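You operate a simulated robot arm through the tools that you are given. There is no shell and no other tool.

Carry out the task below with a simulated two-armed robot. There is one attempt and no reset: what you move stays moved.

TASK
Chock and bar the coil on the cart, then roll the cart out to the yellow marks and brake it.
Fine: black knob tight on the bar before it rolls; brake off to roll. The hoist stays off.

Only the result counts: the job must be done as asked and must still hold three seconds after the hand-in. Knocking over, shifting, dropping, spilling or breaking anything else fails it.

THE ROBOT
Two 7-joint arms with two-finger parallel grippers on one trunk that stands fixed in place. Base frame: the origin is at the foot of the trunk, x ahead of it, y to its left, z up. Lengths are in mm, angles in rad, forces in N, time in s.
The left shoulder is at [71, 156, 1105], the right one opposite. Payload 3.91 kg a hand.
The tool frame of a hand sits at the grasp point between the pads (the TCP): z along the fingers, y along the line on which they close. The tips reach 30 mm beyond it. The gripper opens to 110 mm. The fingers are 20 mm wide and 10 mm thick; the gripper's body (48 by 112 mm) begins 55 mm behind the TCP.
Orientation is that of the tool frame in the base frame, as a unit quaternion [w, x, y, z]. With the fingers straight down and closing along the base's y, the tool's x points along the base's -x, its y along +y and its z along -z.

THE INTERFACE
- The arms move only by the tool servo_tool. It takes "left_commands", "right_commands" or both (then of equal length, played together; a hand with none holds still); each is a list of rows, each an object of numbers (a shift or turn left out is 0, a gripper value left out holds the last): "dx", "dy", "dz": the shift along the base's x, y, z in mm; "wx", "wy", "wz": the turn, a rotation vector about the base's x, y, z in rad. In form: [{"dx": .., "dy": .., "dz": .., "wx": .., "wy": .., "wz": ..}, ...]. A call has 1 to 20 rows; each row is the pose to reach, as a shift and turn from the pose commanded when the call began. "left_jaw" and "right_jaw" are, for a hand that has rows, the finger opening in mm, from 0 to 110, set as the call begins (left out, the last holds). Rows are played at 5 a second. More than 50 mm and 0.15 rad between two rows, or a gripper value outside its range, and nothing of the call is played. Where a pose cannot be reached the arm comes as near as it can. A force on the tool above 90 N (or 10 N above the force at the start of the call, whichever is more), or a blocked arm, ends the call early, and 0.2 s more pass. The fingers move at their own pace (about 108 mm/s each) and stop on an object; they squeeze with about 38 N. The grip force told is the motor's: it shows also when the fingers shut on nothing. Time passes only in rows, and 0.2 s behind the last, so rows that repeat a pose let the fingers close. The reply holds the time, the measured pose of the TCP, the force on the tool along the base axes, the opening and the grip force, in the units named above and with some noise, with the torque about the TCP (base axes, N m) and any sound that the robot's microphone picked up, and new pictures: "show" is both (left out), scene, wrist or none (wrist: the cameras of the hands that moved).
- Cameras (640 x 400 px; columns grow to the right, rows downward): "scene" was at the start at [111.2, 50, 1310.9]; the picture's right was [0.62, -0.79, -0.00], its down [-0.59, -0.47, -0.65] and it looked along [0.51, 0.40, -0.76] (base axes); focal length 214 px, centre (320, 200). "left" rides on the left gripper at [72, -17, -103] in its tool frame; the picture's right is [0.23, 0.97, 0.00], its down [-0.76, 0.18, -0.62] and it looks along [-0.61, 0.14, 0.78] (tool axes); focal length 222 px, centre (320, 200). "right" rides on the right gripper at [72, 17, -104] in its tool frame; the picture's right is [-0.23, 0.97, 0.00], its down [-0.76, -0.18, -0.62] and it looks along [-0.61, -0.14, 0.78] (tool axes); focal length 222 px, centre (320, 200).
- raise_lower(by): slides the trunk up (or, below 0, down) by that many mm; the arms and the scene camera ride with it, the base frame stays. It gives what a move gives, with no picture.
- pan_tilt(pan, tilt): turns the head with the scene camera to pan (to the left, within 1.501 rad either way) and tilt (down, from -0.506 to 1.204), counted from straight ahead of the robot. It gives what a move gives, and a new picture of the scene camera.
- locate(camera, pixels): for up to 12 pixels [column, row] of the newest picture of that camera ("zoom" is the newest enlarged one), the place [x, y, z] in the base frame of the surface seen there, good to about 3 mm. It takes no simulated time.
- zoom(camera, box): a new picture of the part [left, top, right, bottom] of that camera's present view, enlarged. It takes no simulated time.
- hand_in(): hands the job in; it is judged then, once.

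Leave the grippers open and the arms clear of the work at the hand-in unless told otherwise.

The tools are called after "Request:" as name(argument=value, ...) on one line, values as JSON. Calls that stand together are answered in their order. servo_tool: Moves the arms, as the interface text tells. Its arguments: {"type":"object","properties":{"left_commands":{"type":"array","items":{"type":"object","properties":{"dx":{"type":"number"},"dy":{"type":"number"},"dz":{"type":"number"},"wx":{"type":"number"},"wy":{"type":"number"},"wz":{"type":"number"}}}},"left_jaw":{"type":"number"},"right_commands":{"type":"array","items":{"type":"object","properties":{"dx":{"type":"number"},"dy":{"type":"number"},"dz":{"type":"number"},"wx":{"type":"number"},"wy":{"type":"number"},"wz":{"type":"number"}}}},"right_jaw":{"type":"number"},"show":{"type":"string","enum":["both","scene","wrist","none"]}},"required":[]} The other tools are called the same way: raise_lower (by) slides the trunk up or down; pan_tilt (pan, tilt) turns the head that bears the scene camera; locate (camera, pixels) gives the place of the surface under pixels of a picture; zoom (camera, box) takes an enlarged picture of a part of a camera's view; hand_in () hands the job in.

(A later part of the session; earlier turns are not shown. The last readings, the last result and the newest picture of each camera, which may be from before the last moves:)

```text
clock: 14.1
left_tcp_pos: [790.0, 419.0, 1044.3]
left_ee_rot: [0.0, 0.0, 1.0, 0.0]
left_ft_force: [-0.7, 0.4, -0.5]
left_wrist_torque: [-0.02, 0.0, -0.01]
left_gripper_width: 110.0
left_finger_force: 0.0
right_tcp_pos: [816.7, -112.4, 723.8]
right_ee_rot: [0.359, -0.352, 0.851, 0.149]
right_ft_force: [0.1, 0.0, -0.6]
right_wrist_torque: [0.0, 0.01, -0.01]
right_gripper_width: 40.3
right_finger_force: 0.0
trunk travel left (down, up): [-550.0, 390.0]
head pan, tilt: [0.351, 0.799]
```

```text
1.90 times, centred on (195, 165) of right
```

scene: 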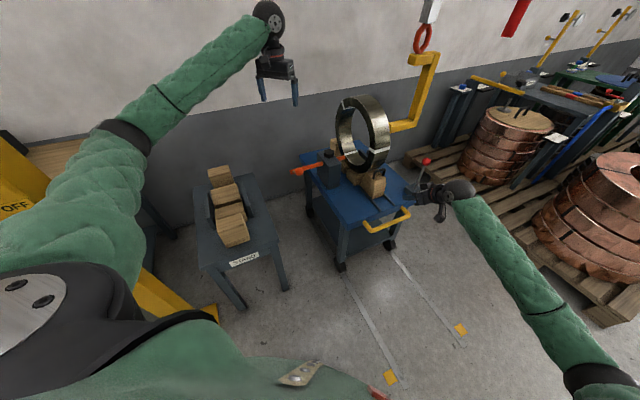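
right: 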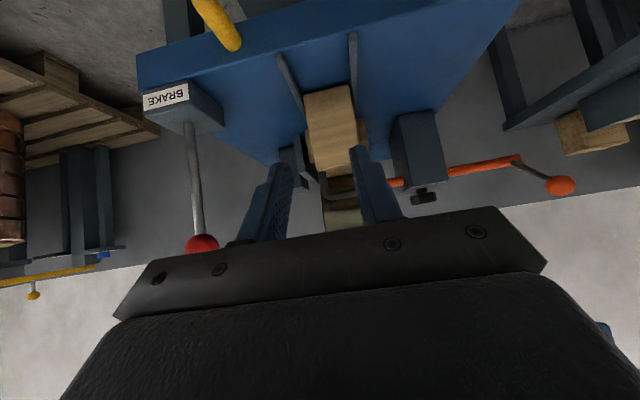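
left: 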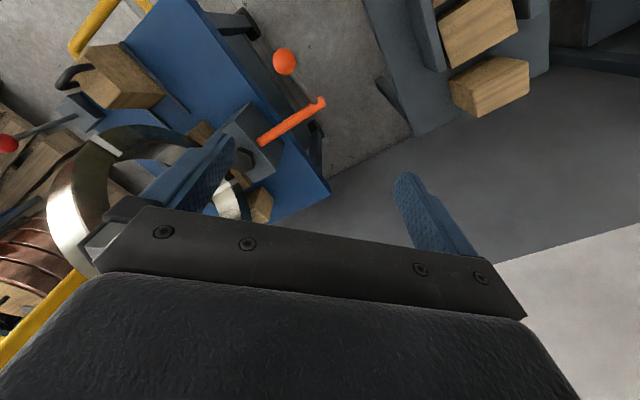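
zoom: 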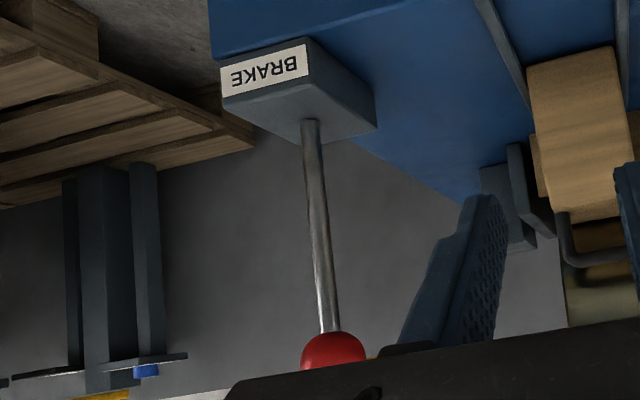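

The lever stands vertical (x 1024, y -145 all along). The bar's arm with the ball rises towards me from its left end. Before moving the left hand I check how close the chock stand is to the bar's left end.

Request:
locate(camera="left", pixels=[[400, 120], [415, 132], [490, 85], [455, 100], [380, 85], [545, 70], [360, 10], [440, 65], [318, 103], [322, 100], [270, 138], [284, 62]])

Request:
zoom(camera="left", box=[220, 30, 360, 200])

```text
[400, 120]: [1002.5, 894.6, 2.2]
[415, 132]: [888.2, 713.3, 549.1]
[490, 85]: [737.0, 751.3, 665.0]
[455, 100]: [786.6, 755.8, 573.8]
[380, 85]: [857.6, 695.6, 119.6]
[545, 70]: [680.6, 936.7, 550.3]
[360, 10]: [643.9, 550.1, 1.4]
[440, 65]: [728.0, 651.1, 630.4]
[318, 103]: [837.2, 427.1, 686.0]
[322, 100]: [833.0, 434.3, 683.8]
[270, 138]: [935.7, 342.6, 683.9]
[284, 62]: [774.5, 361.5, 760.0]
```

```text
2.35 times, centred on (290, 115) of left
```

zoom: 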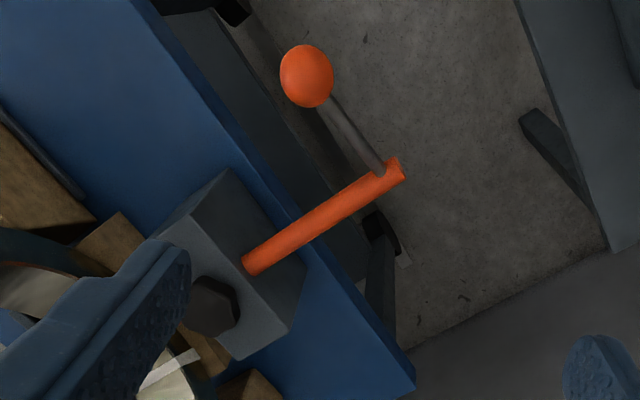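

The bar's left end is at about (833,434), axis height about 677; the stand is over 100 mm away from where the hand goes. I bring the left hand, jaws closed, down beyond the bar's left end, fingers closing along the cart's length.

Request:
servo_tool(left_commands=[{"dx": 3, "dy": 8, "dz": -41, "wz": -0.131}, {"dx": 5, "dy": 16, "dz": -82, "wz": -0.262}, {"dx": 8, "dy": 24, "dz": -122, "wz": -0.393}, {"dx": 11, "dy": 32, "dz": -163, "wz": -0.524}, {"dx": 13, "dy": 40, "dz": -204, "wz": -0.654}, {"dx": 16, "dy": 47, "dz": -245, "wz": -0.785}, {"dx": 16, "dy": 47, "dz": -245, "wz": -0.785}], left_jaw=0, show="both")

```text
clock: 15.7
left_tcp_pos: [807.5, 466.7, 799.0]
left_ee_rot: [0.0, 0.382, 0.924, 0.0]
left_ft_force: [-0.1, 0.4, -0.2]
left_wrist_torque: [-0.01, 0.04, -0.02]
left_gripper_width: 0.0
left_finger_force: 37.3
right_tcp_pos: [818.2, -113.2, 723.4]
right_ee_rot: [0.36, -0.352, 0.851, 0.148]
right_ft_force: [0.3, 1.1, 0.4]
right_wrist_torque: [0.0, -0.03, 0.0]
right_gripper_width: 39.6
right_finger_force: 0.0
trunk travel left (down, up): [-550.0, 390.0]
head pan, tilt: [0.351, 0.799]
```

scene: 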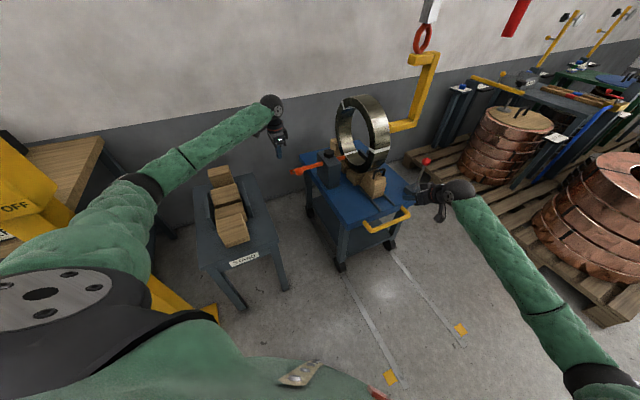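
left: 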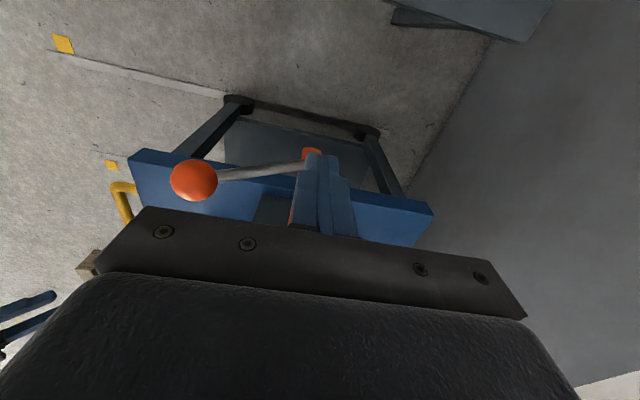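

I see the bar's end at (312,153) just beside my closed finger at (322,180). I zoom in to align.

Request:
zoom(camera="left", box=[160, 100, 440, 270])

Request:
locate(camera="left", pixels=[[312, 153], [305, 152], [319, 152], [194, 180], [270, 172], [320, 160], [322, 200], [305, 165], [240, 176], [265, 205]])

```text
2.29 times, centred on (300, 185) of left
```

zoom: 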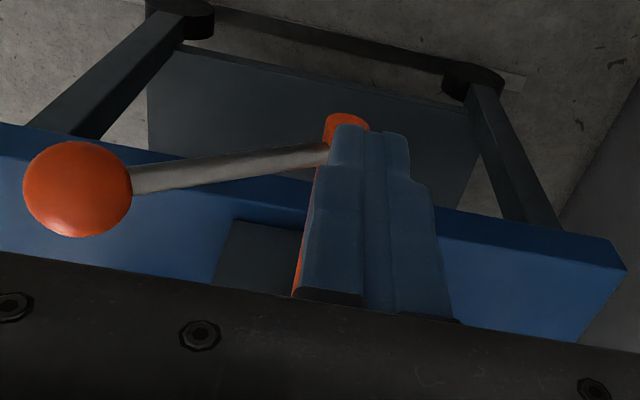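

```text
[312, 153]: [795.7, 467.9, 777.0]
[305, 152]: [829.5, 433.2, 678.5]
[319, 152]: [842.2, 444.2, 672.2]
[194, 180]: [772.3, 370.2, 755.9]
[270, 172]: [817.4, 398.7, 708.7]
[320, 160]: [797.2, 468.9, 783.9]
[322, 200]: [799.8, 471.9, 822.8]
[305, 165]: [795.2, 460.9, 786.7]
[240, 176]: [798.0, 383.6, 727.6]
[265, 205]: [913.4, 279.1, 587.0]
```

The bar's end face is centred at about 901 along the cart, in line with the fingers. I lower to z 690 and push the bar to the right (+x,-y) 70 mm.

Request:
servo_tool(left_commands=[{"dz": -36}, {"dz": -73}, {"dz": -109}, {"dx": 10, "dy": -10, "dz": -109}, {"dx": 18, "dy": -18, "dz": -109}, {"dx": 23, "dy": -23, "dz": -109}, {"dx": 28, "dy": -28, "dz": -109}, {"dx": 33, "dy": -33, "dz": -109}, {"dx": 38, "dy": -38, "dz": -109}], show="both")

```text
clock: 17.7
left_tcp_pos: [843.9, 428.9, 690.9]
left_ee_rot: [0.0, 0.383, 0.924, 0.0]
left_ft_force: [-0.9, -0.4, 0.4]
left_wrist_torque: [0.01, 0.04, 0.02]
left_gripper_width: 0.0
left_finger_force: 37.2
right_tcp_pos: [817.0, -112.8, 722.3]
right_ee_rot: [0.36, -0.352, 0.851, 0.148]
right_ft_force: [-0.7, -0.1, -0.5]
right_wrist_torque: [0.0, 0.02, 0.0]
right_gripper_width: 40.1
right_finger_force: 0.0
trunk travel left (down, up): [-550.0, 390.0]
head pan, tilt: [0.351, 0.799]
```

scene: 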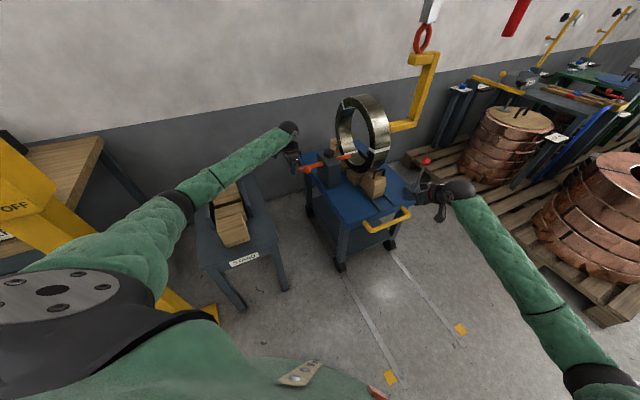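
left: 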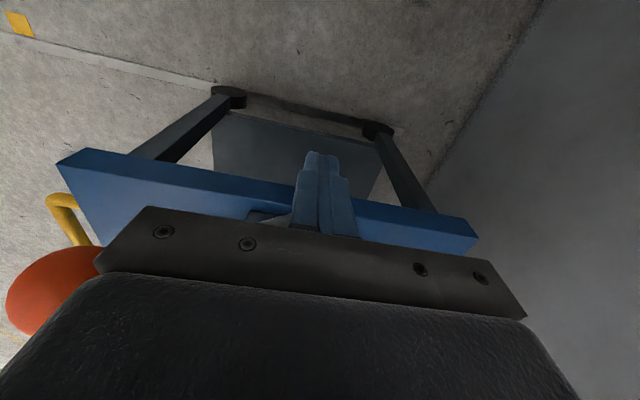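

The bar slides easily (force under 1 N). I go on pushing 85 mm more.

Request:
servo_tool(left_commands=[{"dx": 6, "dy": -6}, {"dx": 12, "dy": -12}, {"dx": 18, "dy": -18}, {"dx": 24, "dy": -24}, {"dx": 30, "dy": -30}, {"dx": 36, "dy": -36}, {"dx": 42, "dy": -42}, {"dx": 48, "dy": -48}, {"dx": 54, "dy": -54}, {"dx": 60, "dy": -60}], show="both")

Request:
zoom(camera="scene", box=[280, 110, 400, 200])

Request:
zoom(camera="right", box=[220, 60, 600, 240])

```text
clock: 19.9
left_tcp_pos: [903.8, 368.8, 691.0]
left_ee_rot: [0.0, 0.382, 0.924, 0.0]
left_ft_force: [-0.8, 0.2, 0.3]
left_wrist_torque: [0.0, -0.04, -0.02]
left_gripper_width: 0.0
left_finger_force: 37.6
right_tcp_pos: [817.4, -113.1, 721.7]
right_ee_rot: [0.36, -0.352, 0.851, 0.149]
right_ft_force: [-0.3, -0.6, -0.5]
right_wrist_torque: [-0.01, -0.01, -0.01]
right_gripper_width: 40.1
right_finger_force: 0.1
trunk travel left (down, up): [-550.0, 390.0]
head pan, tilt: [0.351, 0.799]
```

scene: 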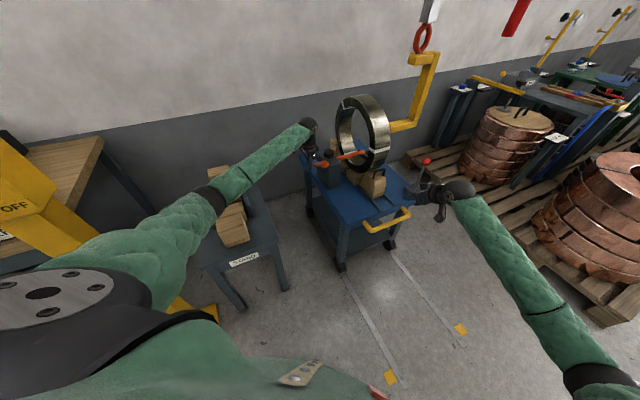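
left: 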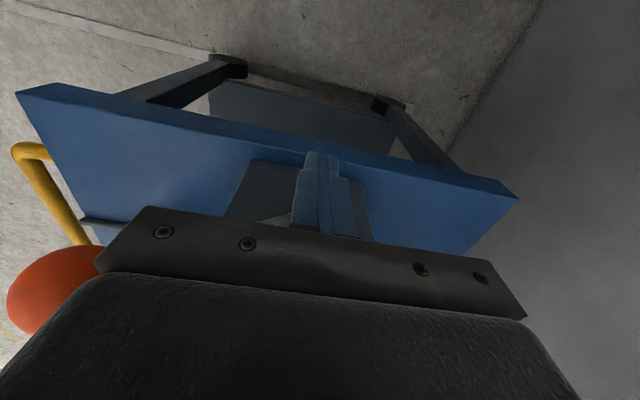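

```text
4.44 times, centred on (340, 155) of scene
```

zoom: 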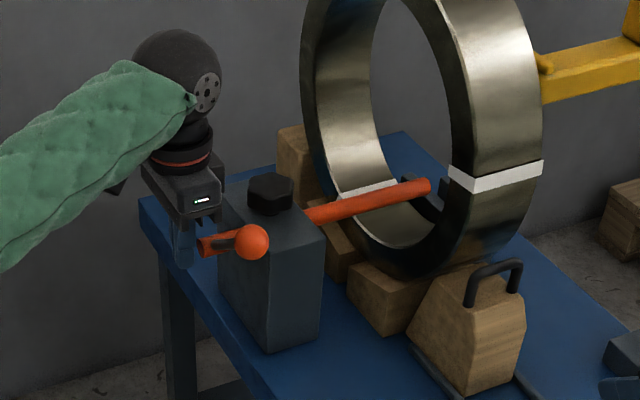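

```text
1.68 times, centred on (410, 150) of right
```

zoom: 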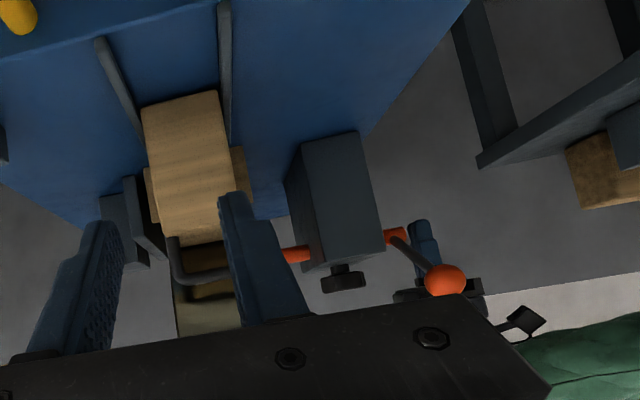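

The bar is in the bore, with about 30 mm left before its arm meets the post. I push on in small steps.

Request:
servo_tool(left_commands=[{"dx": 4, "dy": -4}, {"dx": 8, "dy": -8}, {"dx": 12, "dy": -12}, {"dx": 15, "dy": -15}, {"dx": 17, "dy": -17}, {"dx": 19, "dy": -19}, {"dx": 21, "dy": -21}], show="scene")

Request:
zoom(camera="scene", box=[290, 120, 390, 200])

```text
clock: 21.5
left_tcp_pos: [924.4, 348.6, 690.9]
left_ee_rot: [0.0, 0.383, 0.924, 0.001]
left_ft_force: [-1.3, 1.9, 0.0]
left_wrist_torque: [0.05, 0.02, 0.05]
left_gripper_width: 0.5
left_finger_force: 38.5
right_tcp_pos: [817.3, -111.7, 722.6]
right_ee_rot: [0.36, -0.352, 0.851, 0.149]
right_ft_force: [-0.2, 0.2, -0.1]
right_wrist_torque: [-0.01, -0.01, 0.03]
right_gripper_width: 39.8
right_finger_force: 0.0
trunk travel left (down, up): [-550.0, 390.0]
head pan, tilt: [0.351, 0.799]
```

scene: 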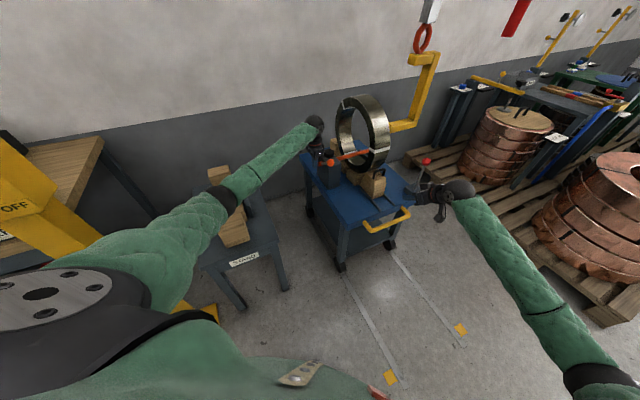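

```text
5.00 times, centred on (340, 160) of scene
```

zoom: 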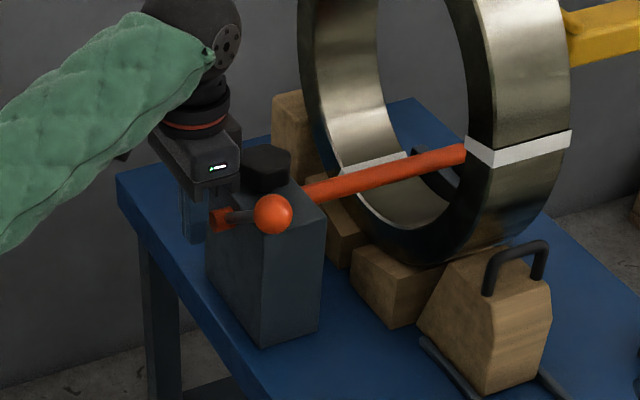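

Force of about 2 N now; the arm is close to the post. I push a few more mm to feel the stop.

Request:
servo_tool(left_commands=[{"dx": 1.5, "dy": -1.5}, {"dx": 3, "dy": -3}, {"dx": 4.5, "dy": -4.5}, {"dx": 4.5, "dy": -4.5}], show="wrist")

Request:
zoom(camera="scene", box=[290, 120, 390, 200])

Request:
zoom(camera="right", box=[220, 60, 600, 240])

```text
clock: 22.5
left_tcp_pos: [929.8, 342.2, 690.4]
left_ee_rot: [0.0, 0.382, 0.924, 0.0]
left_ft_force: [-0.7, 0.8, -0.6]
left_wrist_torque: [0.01, 0.04, 0.01]
left_gripper_width: 0.0
left_finger_force: 37.2
right_tcp_pos: [816.8, -111.9, 722.6]
right_ee_rot: [0.36, -0.352, 0.851, 0.149]
right_ft_force: [1.0, -0.7, 0.2]
right_wrist_torque: [-0.02, 0.01, 0.01]
right_gripper_width: 40.1
right_finger_force: 0.1
trunk travel left (down, up): [-550.0, 390.0]
head pan, tilt: [0.351, 0.799]
```

left: 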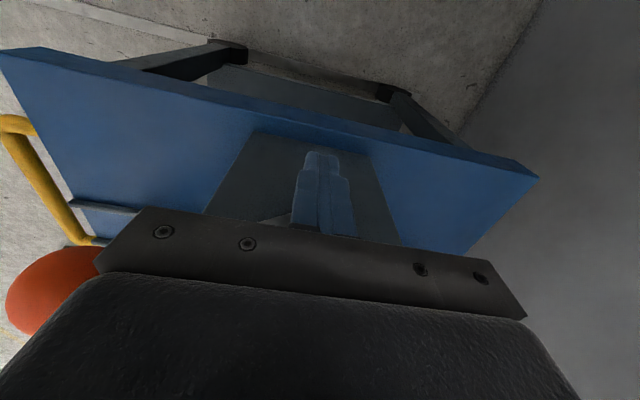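

```text
5.00 times, centred on (340, 160) of scene
```

zoom: 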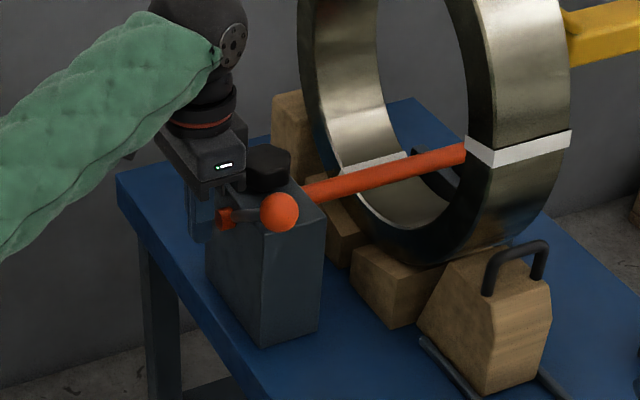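

```text
1.68 times, centred on (410, 150) of right
```

zoom: 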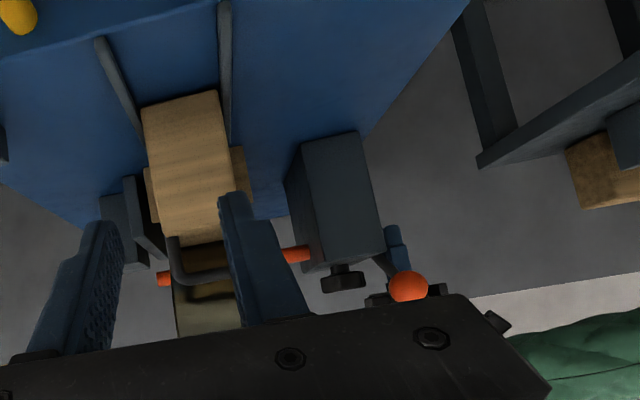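

The bar's tip now shows on the far side of the coil (at about (163,278) in the enlarged right view). It still gives without force, so I push on gently.

Request:
servo_tool(left_commands=[{"dx": 2, "dy": -2}, {"dx": 4, "dy": -4}, {"dx": 6, "dy": -6}, {"dx": 6, "dy": -6}], show="scene")

Request:
zoom(camera="right", box=[220, 60, 600, 240])

Request:
locate(camera="zoom", pixels=[[408, 288], [160, 278], [168, 278], [290, 255], [345, 280], [345, 268], [395, 255], [300, 130], [375, 240], [310, 265]])

```text
clock: 23.5
left_tcp_pos: [934.7, 337.6, 689.7]
left_ee_rot: [0.0, 0.383, 0.924, 0.0]
left_ft_force: [-0.8, 1.1, -0.4]
left_wrist_torque: [0.02, 0.04, -0.01]
left_gripper_width: 0.0
left_finger_force: 37.7
right_tcp_pos: [817.2, -113.2, 722.7]
right_ee_rot: [0.359, -0.353, 0.851, 0.15]
right_ft_force: [0.5, 0.2, 0.1]
right_wrist_torque: [-0.01, -0.02, -0.02]
right_gripper_width: 39.9
right_finger_force: 0.0
trunk travel left (down, up): [-550.0, 390.0]
head pan, tilt: [0.351, 0.799]
```

scene: 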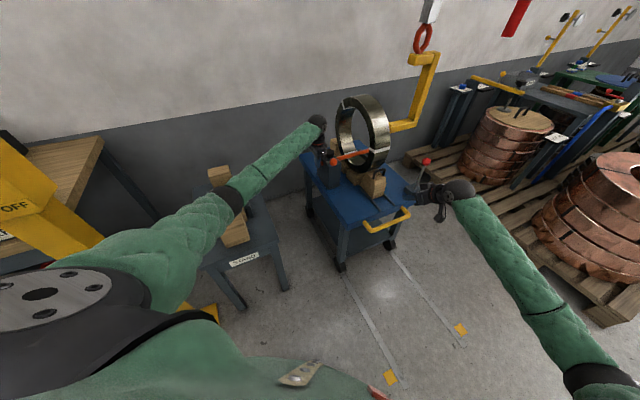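

```text
1.68 times, centred on (410, 150) of right
```

zoom: 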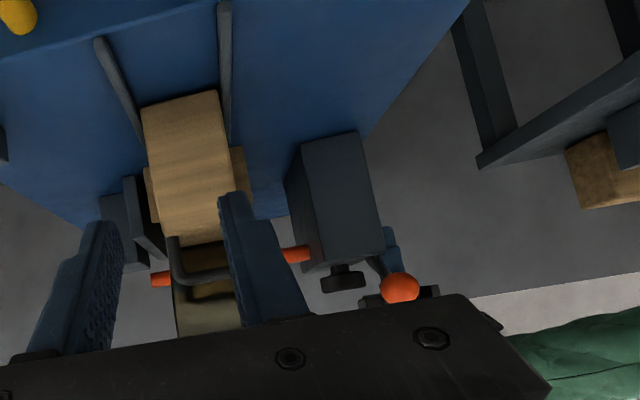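

```text
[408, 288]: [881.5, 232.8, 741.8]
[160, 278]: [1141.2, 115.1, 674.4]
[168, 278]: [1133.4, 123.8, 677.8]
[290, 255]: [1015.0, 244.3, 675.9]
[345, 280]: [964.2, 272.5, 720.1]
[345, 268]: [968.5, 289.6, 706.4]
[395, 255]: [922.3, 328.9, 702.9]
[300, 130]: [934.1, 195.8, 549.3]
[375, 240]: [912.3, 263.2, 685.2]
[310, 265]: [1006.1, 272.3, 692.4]
```

The post's left face is near 459 across, so about 5 mm remain before the arm meets it. I push on in 1–2 mm steps.

Request:
servo_tool(left_commands=[{"dx": 1.5, "dy": -1.5}, {"dx": 3, "dy": -3}, {"dx": 4.5, "dy": -4.5}, {"dx": 4.5, "dy": -4.5}], show="scene")

Request:
zoom(camera="right", box=[220, 60, 600, 240])

Request:
zoom(camera="scene", box=[300, 130, 350, 190])

```text
clock: 24.5
left_tcp_pos: [936.9, 336.7, 690.4]
left_ee_rot: [-0.003, 0.381, 0.925, 0.001]
left_ft_force: [-63.5, 36.0, -2.7]
left_wrist_torque: [0.89, 0.67, -0.17]
left_gripper_width: 0.1
left_finger_force: 37.9
right_tcp_pos: [815.5, -111.4, 725.6]
right_ee_rot: [0.361, -0.352, 0.851, 0.148]
right_ft_force: [-0.1, -0.4, 0.2]
right_wrist_torque: [0.03, 0.01, 0.0]
right_gripper_width: 40.0
right_finger_force: 0.0
trunk travel left (down, up): [-550.0, 390.0]
head pan, tilt: [0.351, 0.799]
```

scene: 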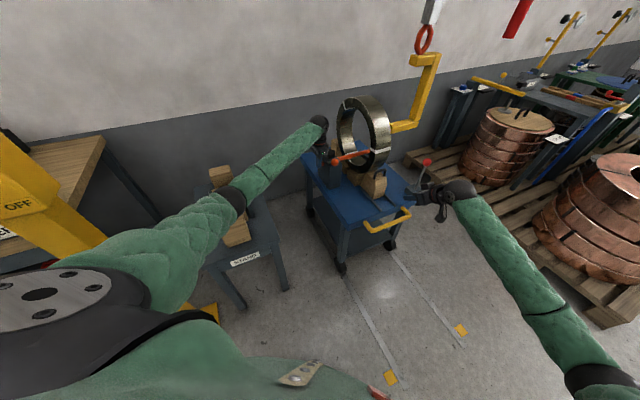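

```text
1.68 times, centred on (410, 150) of right
```

zoom: 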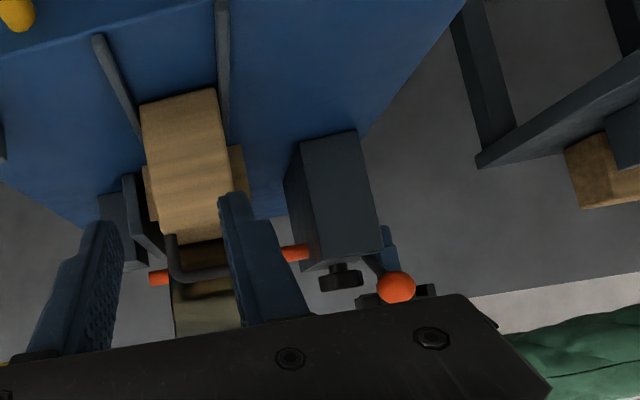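

```text
6.67 times, centred on (325, 160) of scene
```

zoom: 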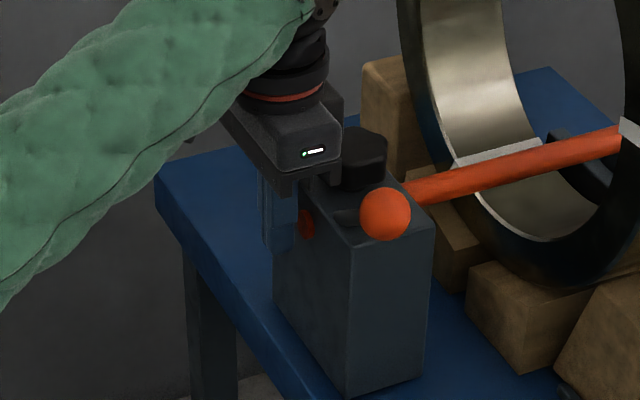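

The push met a firm stop (about 70 N): the arm is against the post and the bar is fully in. I relieve and withdraw the left hand leftwards, then up.

Request:
servo_tool(left_commands=[{"dx": -4, "dy": 4}, {"dx": -15, "dy": 15}, {"dx": -40, "dy": 40}, {"dx": -50, "dy": 50, "dz": 40}, {"dx": -50, "dy": 50, "dz": 85}, {"dx": -50, "dy": 50, "dz": 130}], show="both")

Request:
zoom(camera="scene", box=[290, 120, 390, 200])

Request:
locate(camera="zoom", pixels=[[268, 150], [250, 158], [285, 165], [262, 190], [285, 208], [225, 215], [250, 150], [288, 150], [320, 210], [258, 240], [215, 170], [460, 145]])

```text
clock: 25.9
left_tcp_pos: [890.8, 383.0, 821.4]
left_ee_rot: [0.0, 0.383, 0.924, 0.0]
left_ft_force: [0.4, 0.8, -0.6]
left_wrist_torque: [0.03, 0.0, -0.02]
left_gripper_width: 0.0
left_finger_force: 37.7
right_tcp_pos: [817.0, -112.8, 723.6]
right_ee_rot: [0.361, -0.352, 0.851, 0.149]
right_ft_force: [-0.2, -0.3, 0.1]
right_wrist_torque: [0.01, 0.0, 0.01]
right_gripper_width: 40.0
right_finger_force: 0.1
trunk travel left (down, up): [-550.0, 390.0]
head pan, tilt: [0.351, 0.799]
```

scene: 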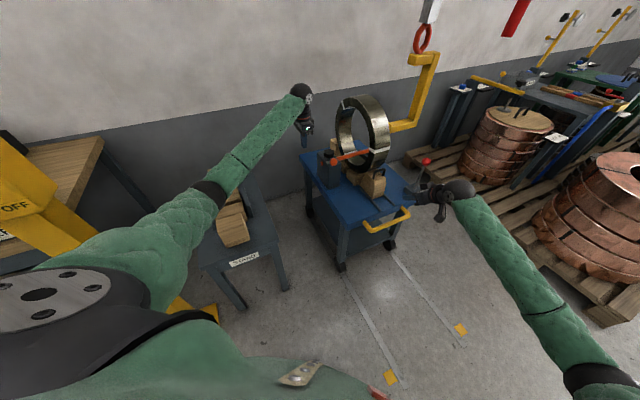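
left: 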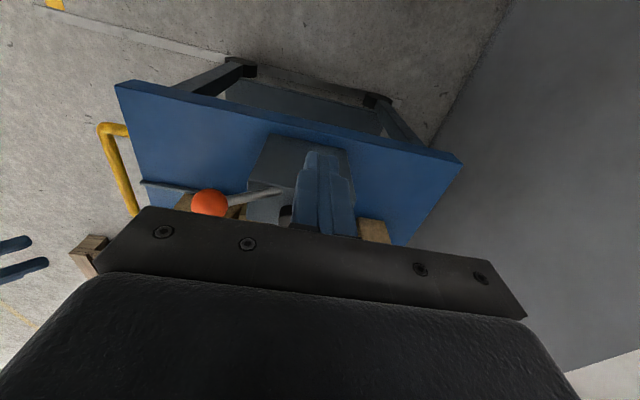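

```text
5.00 times, centred on (340, 160) of scene
```

zoom: 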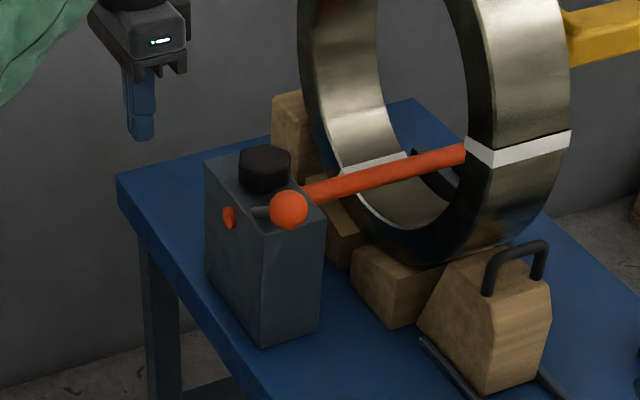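

```text
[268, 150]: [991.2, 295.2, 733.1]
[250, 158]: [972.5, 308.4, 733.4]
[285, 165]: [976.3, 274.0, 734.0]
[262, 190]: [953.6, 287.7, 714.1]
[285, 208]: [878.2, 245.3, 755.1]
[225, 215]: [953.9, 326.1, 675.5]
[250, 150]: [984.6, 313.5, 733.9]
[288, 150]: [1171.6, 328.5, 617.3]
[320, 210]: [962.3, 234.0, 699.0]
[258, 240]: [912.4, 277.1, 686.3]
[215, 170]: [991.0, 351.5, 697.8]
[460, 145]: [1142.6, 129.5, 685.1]
```

The bar is seated: its left end sticks out only about 20 mm from the post. The knob top is at z 733, centre about (976,294). I open the left jaws and bring the hand above the knob.

Request:
servo_tool(left_commands=[{"dx": 0, "dy": 0, "dz": 0}, {"dx": 0, "dy": 0, "dz": 0}, {"dx": 21, "dy": -22, "dz": -5}, {"dx": 43, "dy": -45, "dz": -10}, {"dx": 64, "dy": -67, "dz": -15}, {"dx": 85, "dy": -89, "dz": -21}, {"dx": 85, "dy": -89, "dz": -21}], left_jaw=90, show="both")

Request:
zoom(camera="left", box=[200, 80, 460, 240])

```text
clock: 27.5
left_tcp_pos: [974.6, 294.0, 799.5]
left_ee_rot: [0.0, 0.383, 0.924, 0.0]
left_ft_force: [-0.7, -1.0, -0.2]
left_wrist_torque: [-0.02, 0.02, 0.0]
left_gripper_width: 89.9
left_finger_force: 0.0
right_tcp_pos: [817.4, -111.8, 722.5]
right_ee_rot: [0.359, -0.353, 0.851, 0.149]
right_ft_force: [-0.4, -0.1, 0.7]
right_wrist_torque: [0.0, 0.0, -0.01]
right_gripper_width: 39.9
right_finger_force: 0.0
trunk travel left (down, up): [-550.0, 390.0]
head pan, tilt: [0.351, 0.799]
```

scene: 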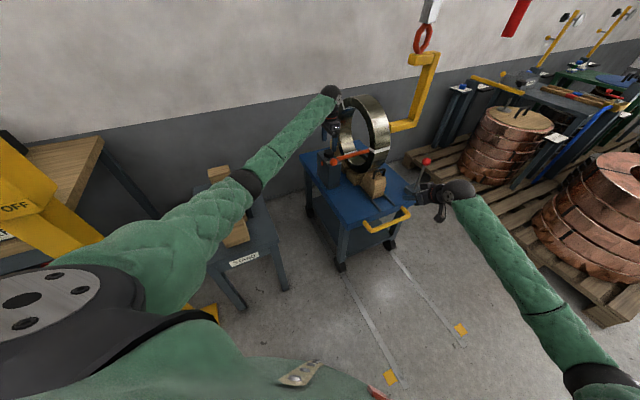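
left: 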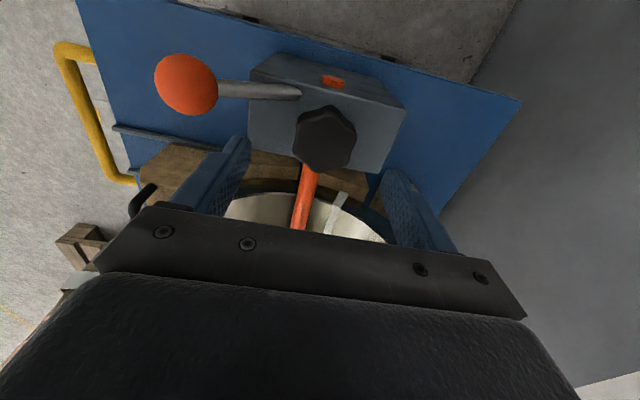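

```text
2.46 times, centred on (330, 160) of left
```

zoom: 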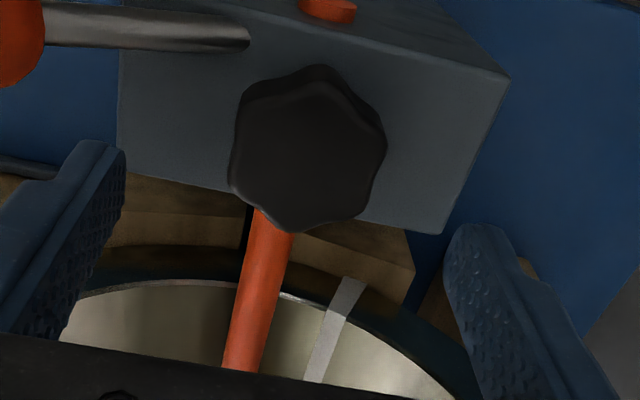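

The arm reaches. The six-lobed knob shows at about (308,150) in the enlarged view. I ask for its centre and edges.

Request:
locate(camera="zoom", pixels=[[310, 150], [238, 140], [380, 150], [305, 85], [300, 225], [235, 185], [380, 130], [300, 160], [250, 100], [350, 215]])

```text
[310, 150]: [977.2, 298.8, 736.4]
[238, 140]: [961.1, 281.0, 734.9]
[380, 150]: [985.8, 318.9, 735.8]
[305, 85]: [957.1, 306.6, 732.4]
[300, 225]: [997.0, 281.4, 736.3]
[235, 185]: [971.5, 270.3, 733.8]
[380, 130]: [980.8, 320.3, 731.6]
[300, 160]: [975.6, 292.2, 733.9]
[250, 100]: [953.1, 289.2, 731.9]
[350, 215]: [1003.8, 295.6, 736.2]
```

I locate the lobes, to align the fingers with opposite flats.

Request:
locate(camera="zoom", pixels=[[318, 82], [381, 146], [356, 213], [298, 227], [234, 186], [246, 98], [272, 85], [370, 105], [375, 180], [330, 225], [260, 210], [236, 130]])

Request:
zoom(camera="left", box=[280, 95, 370, 185])

```text
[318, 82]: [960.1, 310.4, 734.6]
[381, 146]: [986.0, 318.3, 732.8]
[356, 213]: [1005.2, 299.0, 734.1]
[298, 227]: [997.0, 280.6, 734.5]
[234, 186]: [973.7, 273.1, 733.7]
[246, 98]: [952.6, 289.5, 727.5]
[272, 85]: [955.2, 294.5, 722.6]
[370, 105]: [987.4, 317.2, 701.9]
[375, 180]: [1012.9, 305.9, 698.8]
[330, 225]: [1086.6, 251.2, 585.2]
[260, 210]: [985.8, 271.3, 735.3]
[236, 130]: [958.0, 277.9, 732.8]
```

```text
4.44 times, centred on (325, 140) of left
```

zoom: 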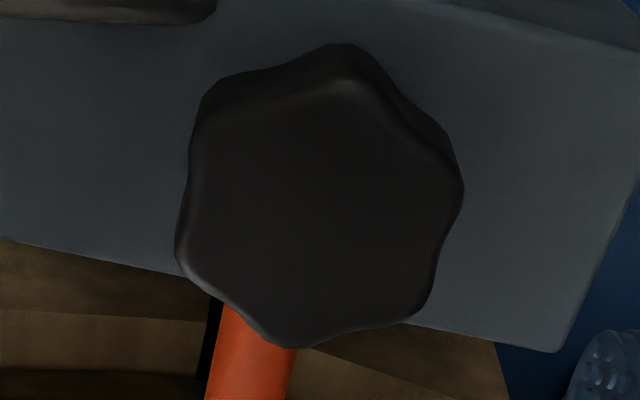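

Lobes lie at about 16° + 60°k, so flats face every 60° from 46°, matching the present finger line. To have a long clockwise sweep, I first turn the open hand 120° counter-clockwise above the knob.

Request:
servo_tool(left_commands=[{"dx": 2, "dy": 1.5, "wz": 0.14}, {"dx": 2, "dy": 1.5, "wz": 0.28}, {"dx": 2, "dy": 1.5, "wz": 0.42}, {"dx": 2, "dy": 1.5, "wz": 0.56}, {"dx": 2, "dy": 1.5, "wz": 0.7}, {"dx": 2, "dy": 1.5, "wz": 0.84}, {"dx": 2, "dy": 1.5, "wz": 0.98}, {"dx": 2, "dy": 1.5, "wz": 1.12}, {"dx": 2, "dy": 1.5, "wz": 1.26}, {"dx": 2, "dy": 1.5, "wz": 1.4}, {"dx": 2, "dy": 1.5, "wz": 1.54}, {"dx": 2, "dy": 1.5, "wz": 1.68}, {"dx": 2, "dy": 1.5, "wz": 1.82}, {"dx": 2, "dy": 1.5, "wz": 1.96}, {"dx": 2, "dy": 1.5, "wz": 2.094}, {"dx": 2, "dy": 1.5, "wz": 2.094}], left_jaw=90, show="both")

```text
clock: 30.9
left_tcp_pos: [976.9, 295.3, 800.2]
left_ee_rot: [0.0, -0.609, 0.793, 0.0]
left_ft_force: [0.0, 0.4, 0.9]
left_wrist_torque: [-0.05, 0.02, 0.01]
left_gripper_width: 90.1
left_finger_force: 0.1
right_tcp_pos: [816.8, -112.1, 723.3]
right_ee_rot: [0.359, -0.353, 0.851, 0.149]
right_ft_force: [0.3, 0.7, 0.2]
right_wrist_torque: [0.0, 0.01, 0.0]
right_gripper_width: 39.9
right_finger_force: 0.0
trunk travel left (down, up): [-550.0, 390.0]
head pan, tilt: [0.351, 0.799]
```

scene: 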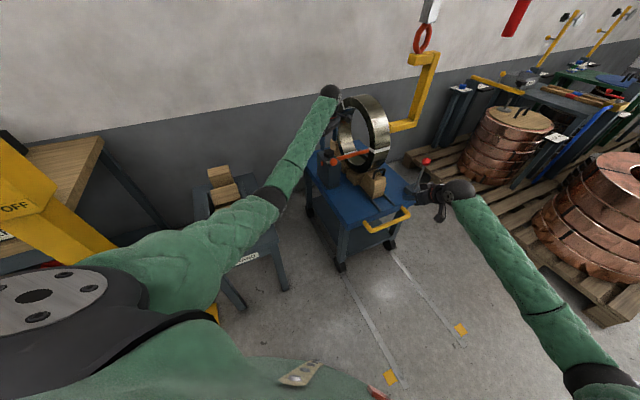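
left: 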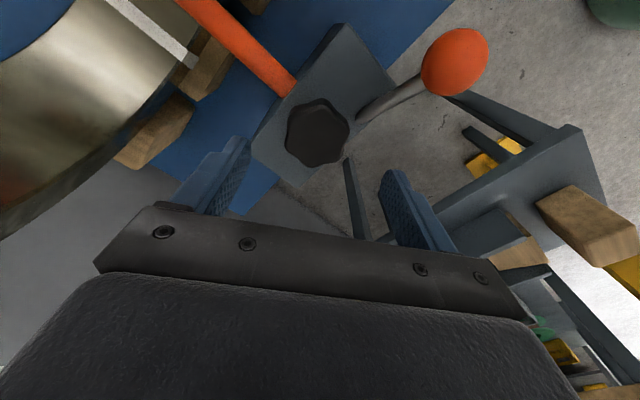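

The hand turned freely to that yaw. I narrow the jaws to 66 mm (clear of the bar's arm) and lower around the knob, to z 742.

Request:
servo_tool(left_commands=[{"dz": 0}, {"dz": 0}, {"dz": -20}, {"dz": -40}, {"dz": -50}, {"dz": -58}, {"dz": -58}], left_jaw=66, show="both")

Request:
zoom(camera="left", box=[220, 60, 440, 220])

```text
clock: 32.5
left_tcp_pos: [976.8, 295.0, 741.9]
left_ee_rot: [0.0, -0.608, 0.794, 0.0]
left_ft_force: [-0.1, -0.2, 0.8]
left_wrist_torque: [-0.02, -0.01, -0.01]
left_gripper_width: 65.6
left_finger_force: 0.0
right_tcp_pos: [816.8, -112.6, 722.5]
right_ee_rot: [0.36, -0.353, 0.851, 0.149]
right_ft_force: [-0.1, 0.6, 0.2]
right_wrist_torque: [0.02, 0.0, -0.01]
right_gripper_width: 39.9
right_finger_force: 0.1
trunk travel left (down, up): [-550.0, 390.0]
head pan, tilt: [0.351, 0.799]
```

scene: 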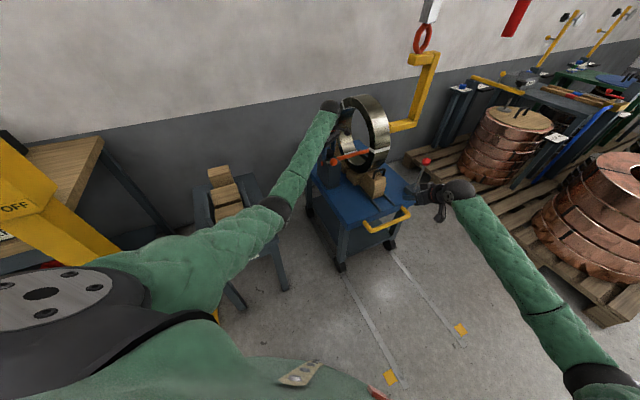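
left: 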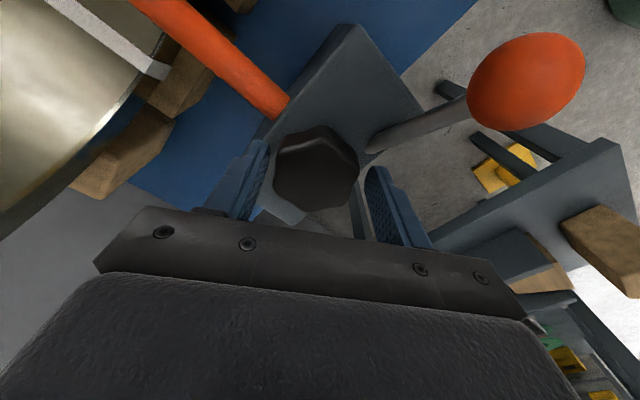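

```text
2.50 times, centred on (330, 140) of left
```

zoom: 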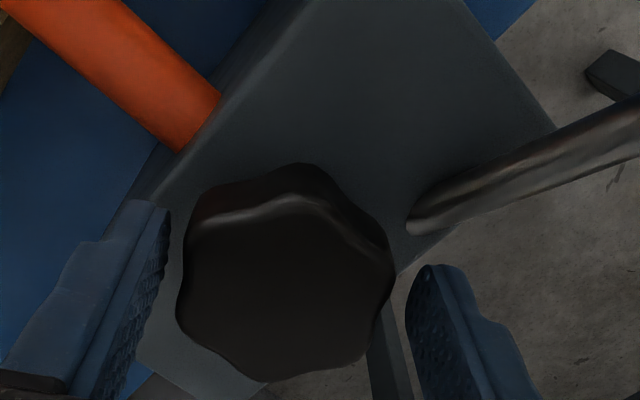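

The knob is centred between the fingers. I close on it and wait.

Request:
servo_tool(left_commands=[{"dz": 0}, {"dz": 0}, {"dz": 0}, {"dz": 0}], left_jaw=20, show="wrist")

```text
clock: 33.5
left_tcp_pos: [977.7, 292.2, 741.4]
left_ee_rot: [0.0, -0.608, 0.794, 0.0]
left_ft_force: [32.8, -10.2, 4.0]
left_wrist_torque: [-0.52, -0.93, -0.02]
left_gripper_width: 51.2
left_finger_force: 44.6
right_tcp_pos: [818.9, -112.1, 722.6]
right_ee_rot: [0.359, -0.352, 0.851, 0.15]
right_ft_force: [0.4, 0.7, 0.6]
right_wrist_torque: [0.04, -0.01, -0.02]
right_gripper_width: 40.1
right_finger_force: 0.1
trunk travel left (down, up): [-550.0, 390.0]
head pan, tilt: [0.351, 0.799]
```

left: 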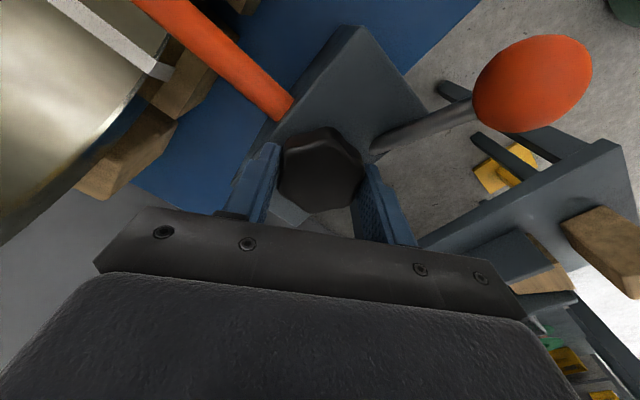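

Force of 34 N toward +x: only the finger at the +x side presses, so the knob's centre is a few mm further +x. I shift the hand about 3 mm that way to centre the grip.

Request:
servo_tool(left_commands=[{"dx": 1.5, "dy": -0.4}, {"dx": 3, "dy": -0.8}, {"dx": 3, "dy": -0.8}, {"dx": 3, "dy": -0.8}], left_jaw=20, show="wrist")

Request:
zoom(camera="left", box=[220, 60, 440, 220])

```text
clock: 34.5
left_tcp_pos: [979.8, 294.2, 741.4]
left_ee_rot: [0.0, -0.609, 0.793, 0.0]
left_ft_force: [4.9, -12.8, 2.6]
left_wrist_torque: [-1.24, 0.48, -0.26]
left_gripper_width: 51.4
left_finger_force: 45.2
right_tcp_pos: [817.8, -113.1, 723.7]
right_ee_rot: [0.36, -0.353, 0.851, 0.15]
right_ft_force: [0.2, -0.5, 0.1]
right_wrist_torque: [0.0, 0.03, -0.01]
right_gripper_width: 40.2
right_finger_force: 0.0
trunk travel left (down, up): [-550.0, 390.0]
head pan, tilt: [0.351, 0.799]
```

left: 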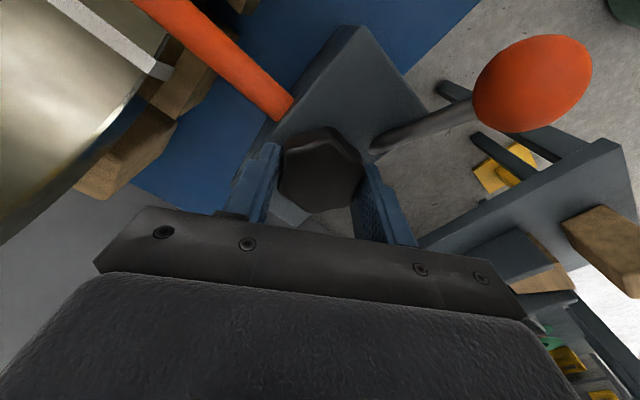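

```text
2.50 times, centred on (330, 140) of left
```

zoom: 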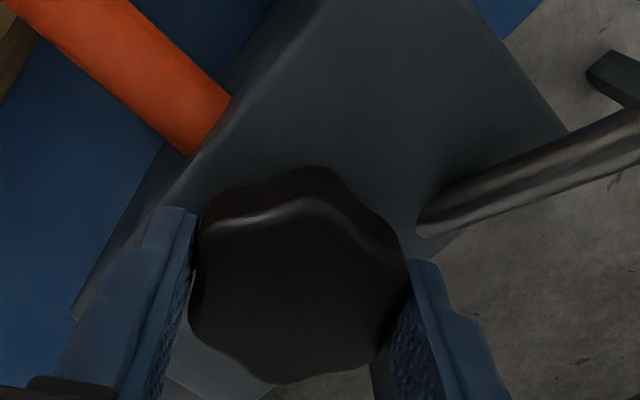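

Now both fingers press on the knob (width 51 mm, small side force). I turn it clockwise (seen from above) by 0.72 rad and watch the torque.

Request:
servo_tool(left_commands=[{"wz": -0.12}, {"wz": -0.24}, {"wz": -0.36}, {"wz": -0.48}, {"wz": -0.6}, {"wz": -0.72}], left_jaw=20, show="both")

Request:
zoom(camera="left", box=[220, 60, 440, 220])

```text
clock: 35.9
left_tcp_pos: [979.3, 294.6, 741.9]
left_ee_rot: [-0.001, -0.29, 0.957, 0.0]
left_ft_force: [-11.8, -10.3, -4.3]
left_wrist_torque: [-0.25, 0.11, 0.0]
left_gripper_width: 51.0
left_finger_force: 45.0
right_tcp_pos: [817.8, -113.0, 723.0]
right_ee_rot: [0.36, -0.353, 0.851, 0.149]
right_ft_force: [0.3, 0.0, -0.5]
right_wrist_torque: [0.05, 0.02, -0.01]
right_gripper_width: 39.9
right_finger_force: 0.2
trunk travel left (down, up): [-550.0, 390.0]
head pan, tilt: [0.351, 0.799]
```

scene: 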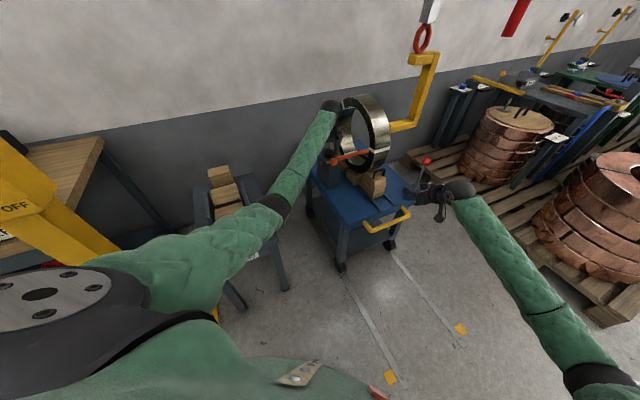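
left: 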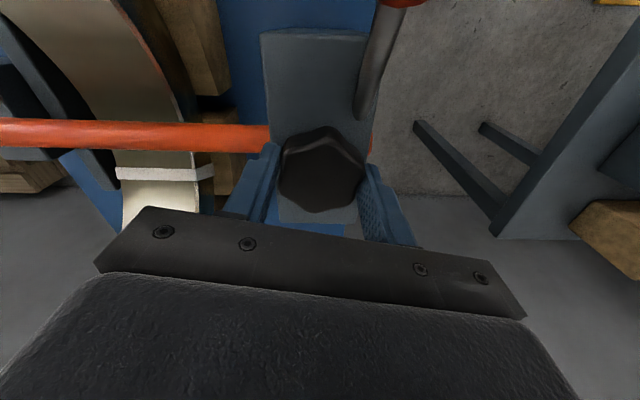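

```text
2.50 times, centred on (330, 140) of left
```

zoom: 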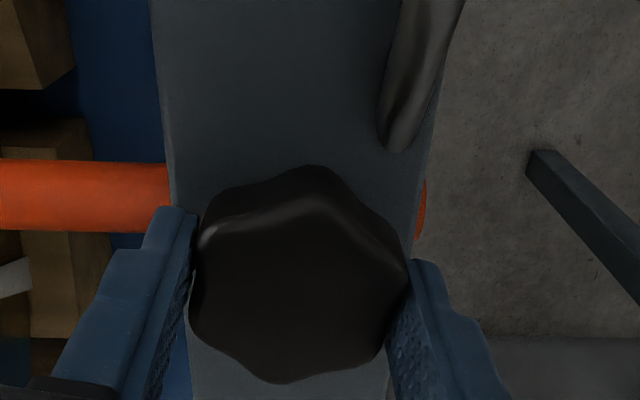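

The knob turned with the hand, with no torque yet. I go on clockwise by 1.68 rad.

Request:
servo_tool(left_commands=[{"wz": -0.12}, {"wz": -0.24}, {"wz": -0.36}, {"wz": -0.48}, {"wz": -0.6}, {"wz": -0.72}, {"wz": -0.84}, {"wz": -0.96}, {"wz": -1.08}, {"wz": -1.2}, {"wz": -1.32}, {"wz": -1.44}, {"wz": -1.56}, {"wz": -1.68}], left_jaw=20, show="both")

Request:
zoom(camera="left", box=[220, 60, 440, 220])

```text
clock: 38.9
left_tcp_pos: [979.8, 294.5, 740.9]
left_ee_rot: [-0.001, 0.519, 0.855, -0.001]
left_ft_force: [-15.7, -10.8, -11.3]
left_wrist_torque: [-0.26, 0.1, 0.03]
left_gripper_width: 51.3
left_finger_force: 44.6
right_tcp_pos: [817.6, -112.6, 722.2]
right_ee_rot: [0.359, -0.353, 0.851, 0.149]
right_ft_force: [-0.1, -0.7, -0.2]
right_wrist_torque: [-0.01, 0.02, -0.02]
right_gripper_width: 40.1
right_finger_force: 0.1
trunk travel left (down, up): [-550.0, 390.0]
head pan, tilt: [0.351, 0.799]
```

scene: 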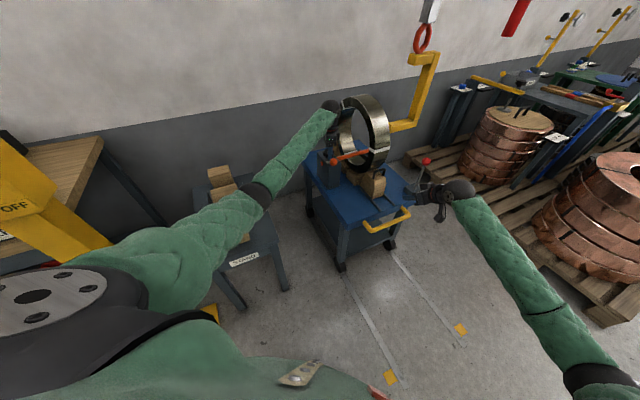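
left: 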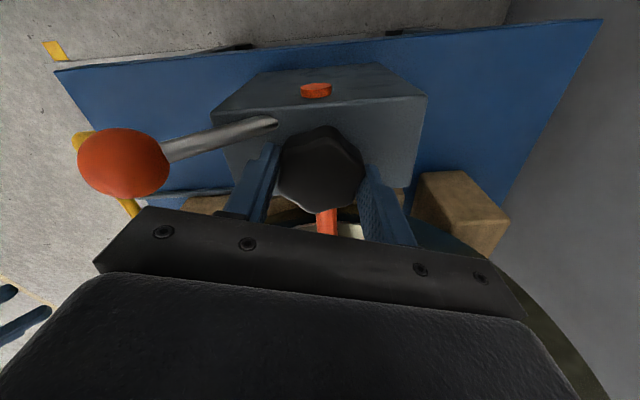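

```text
2.50 times, centred on (330, 140) of left
```

zoom: 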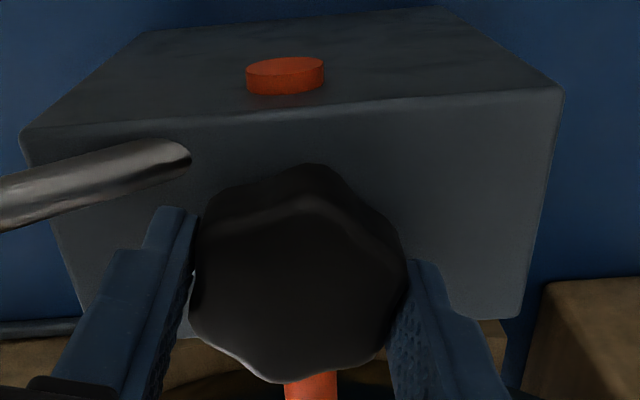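

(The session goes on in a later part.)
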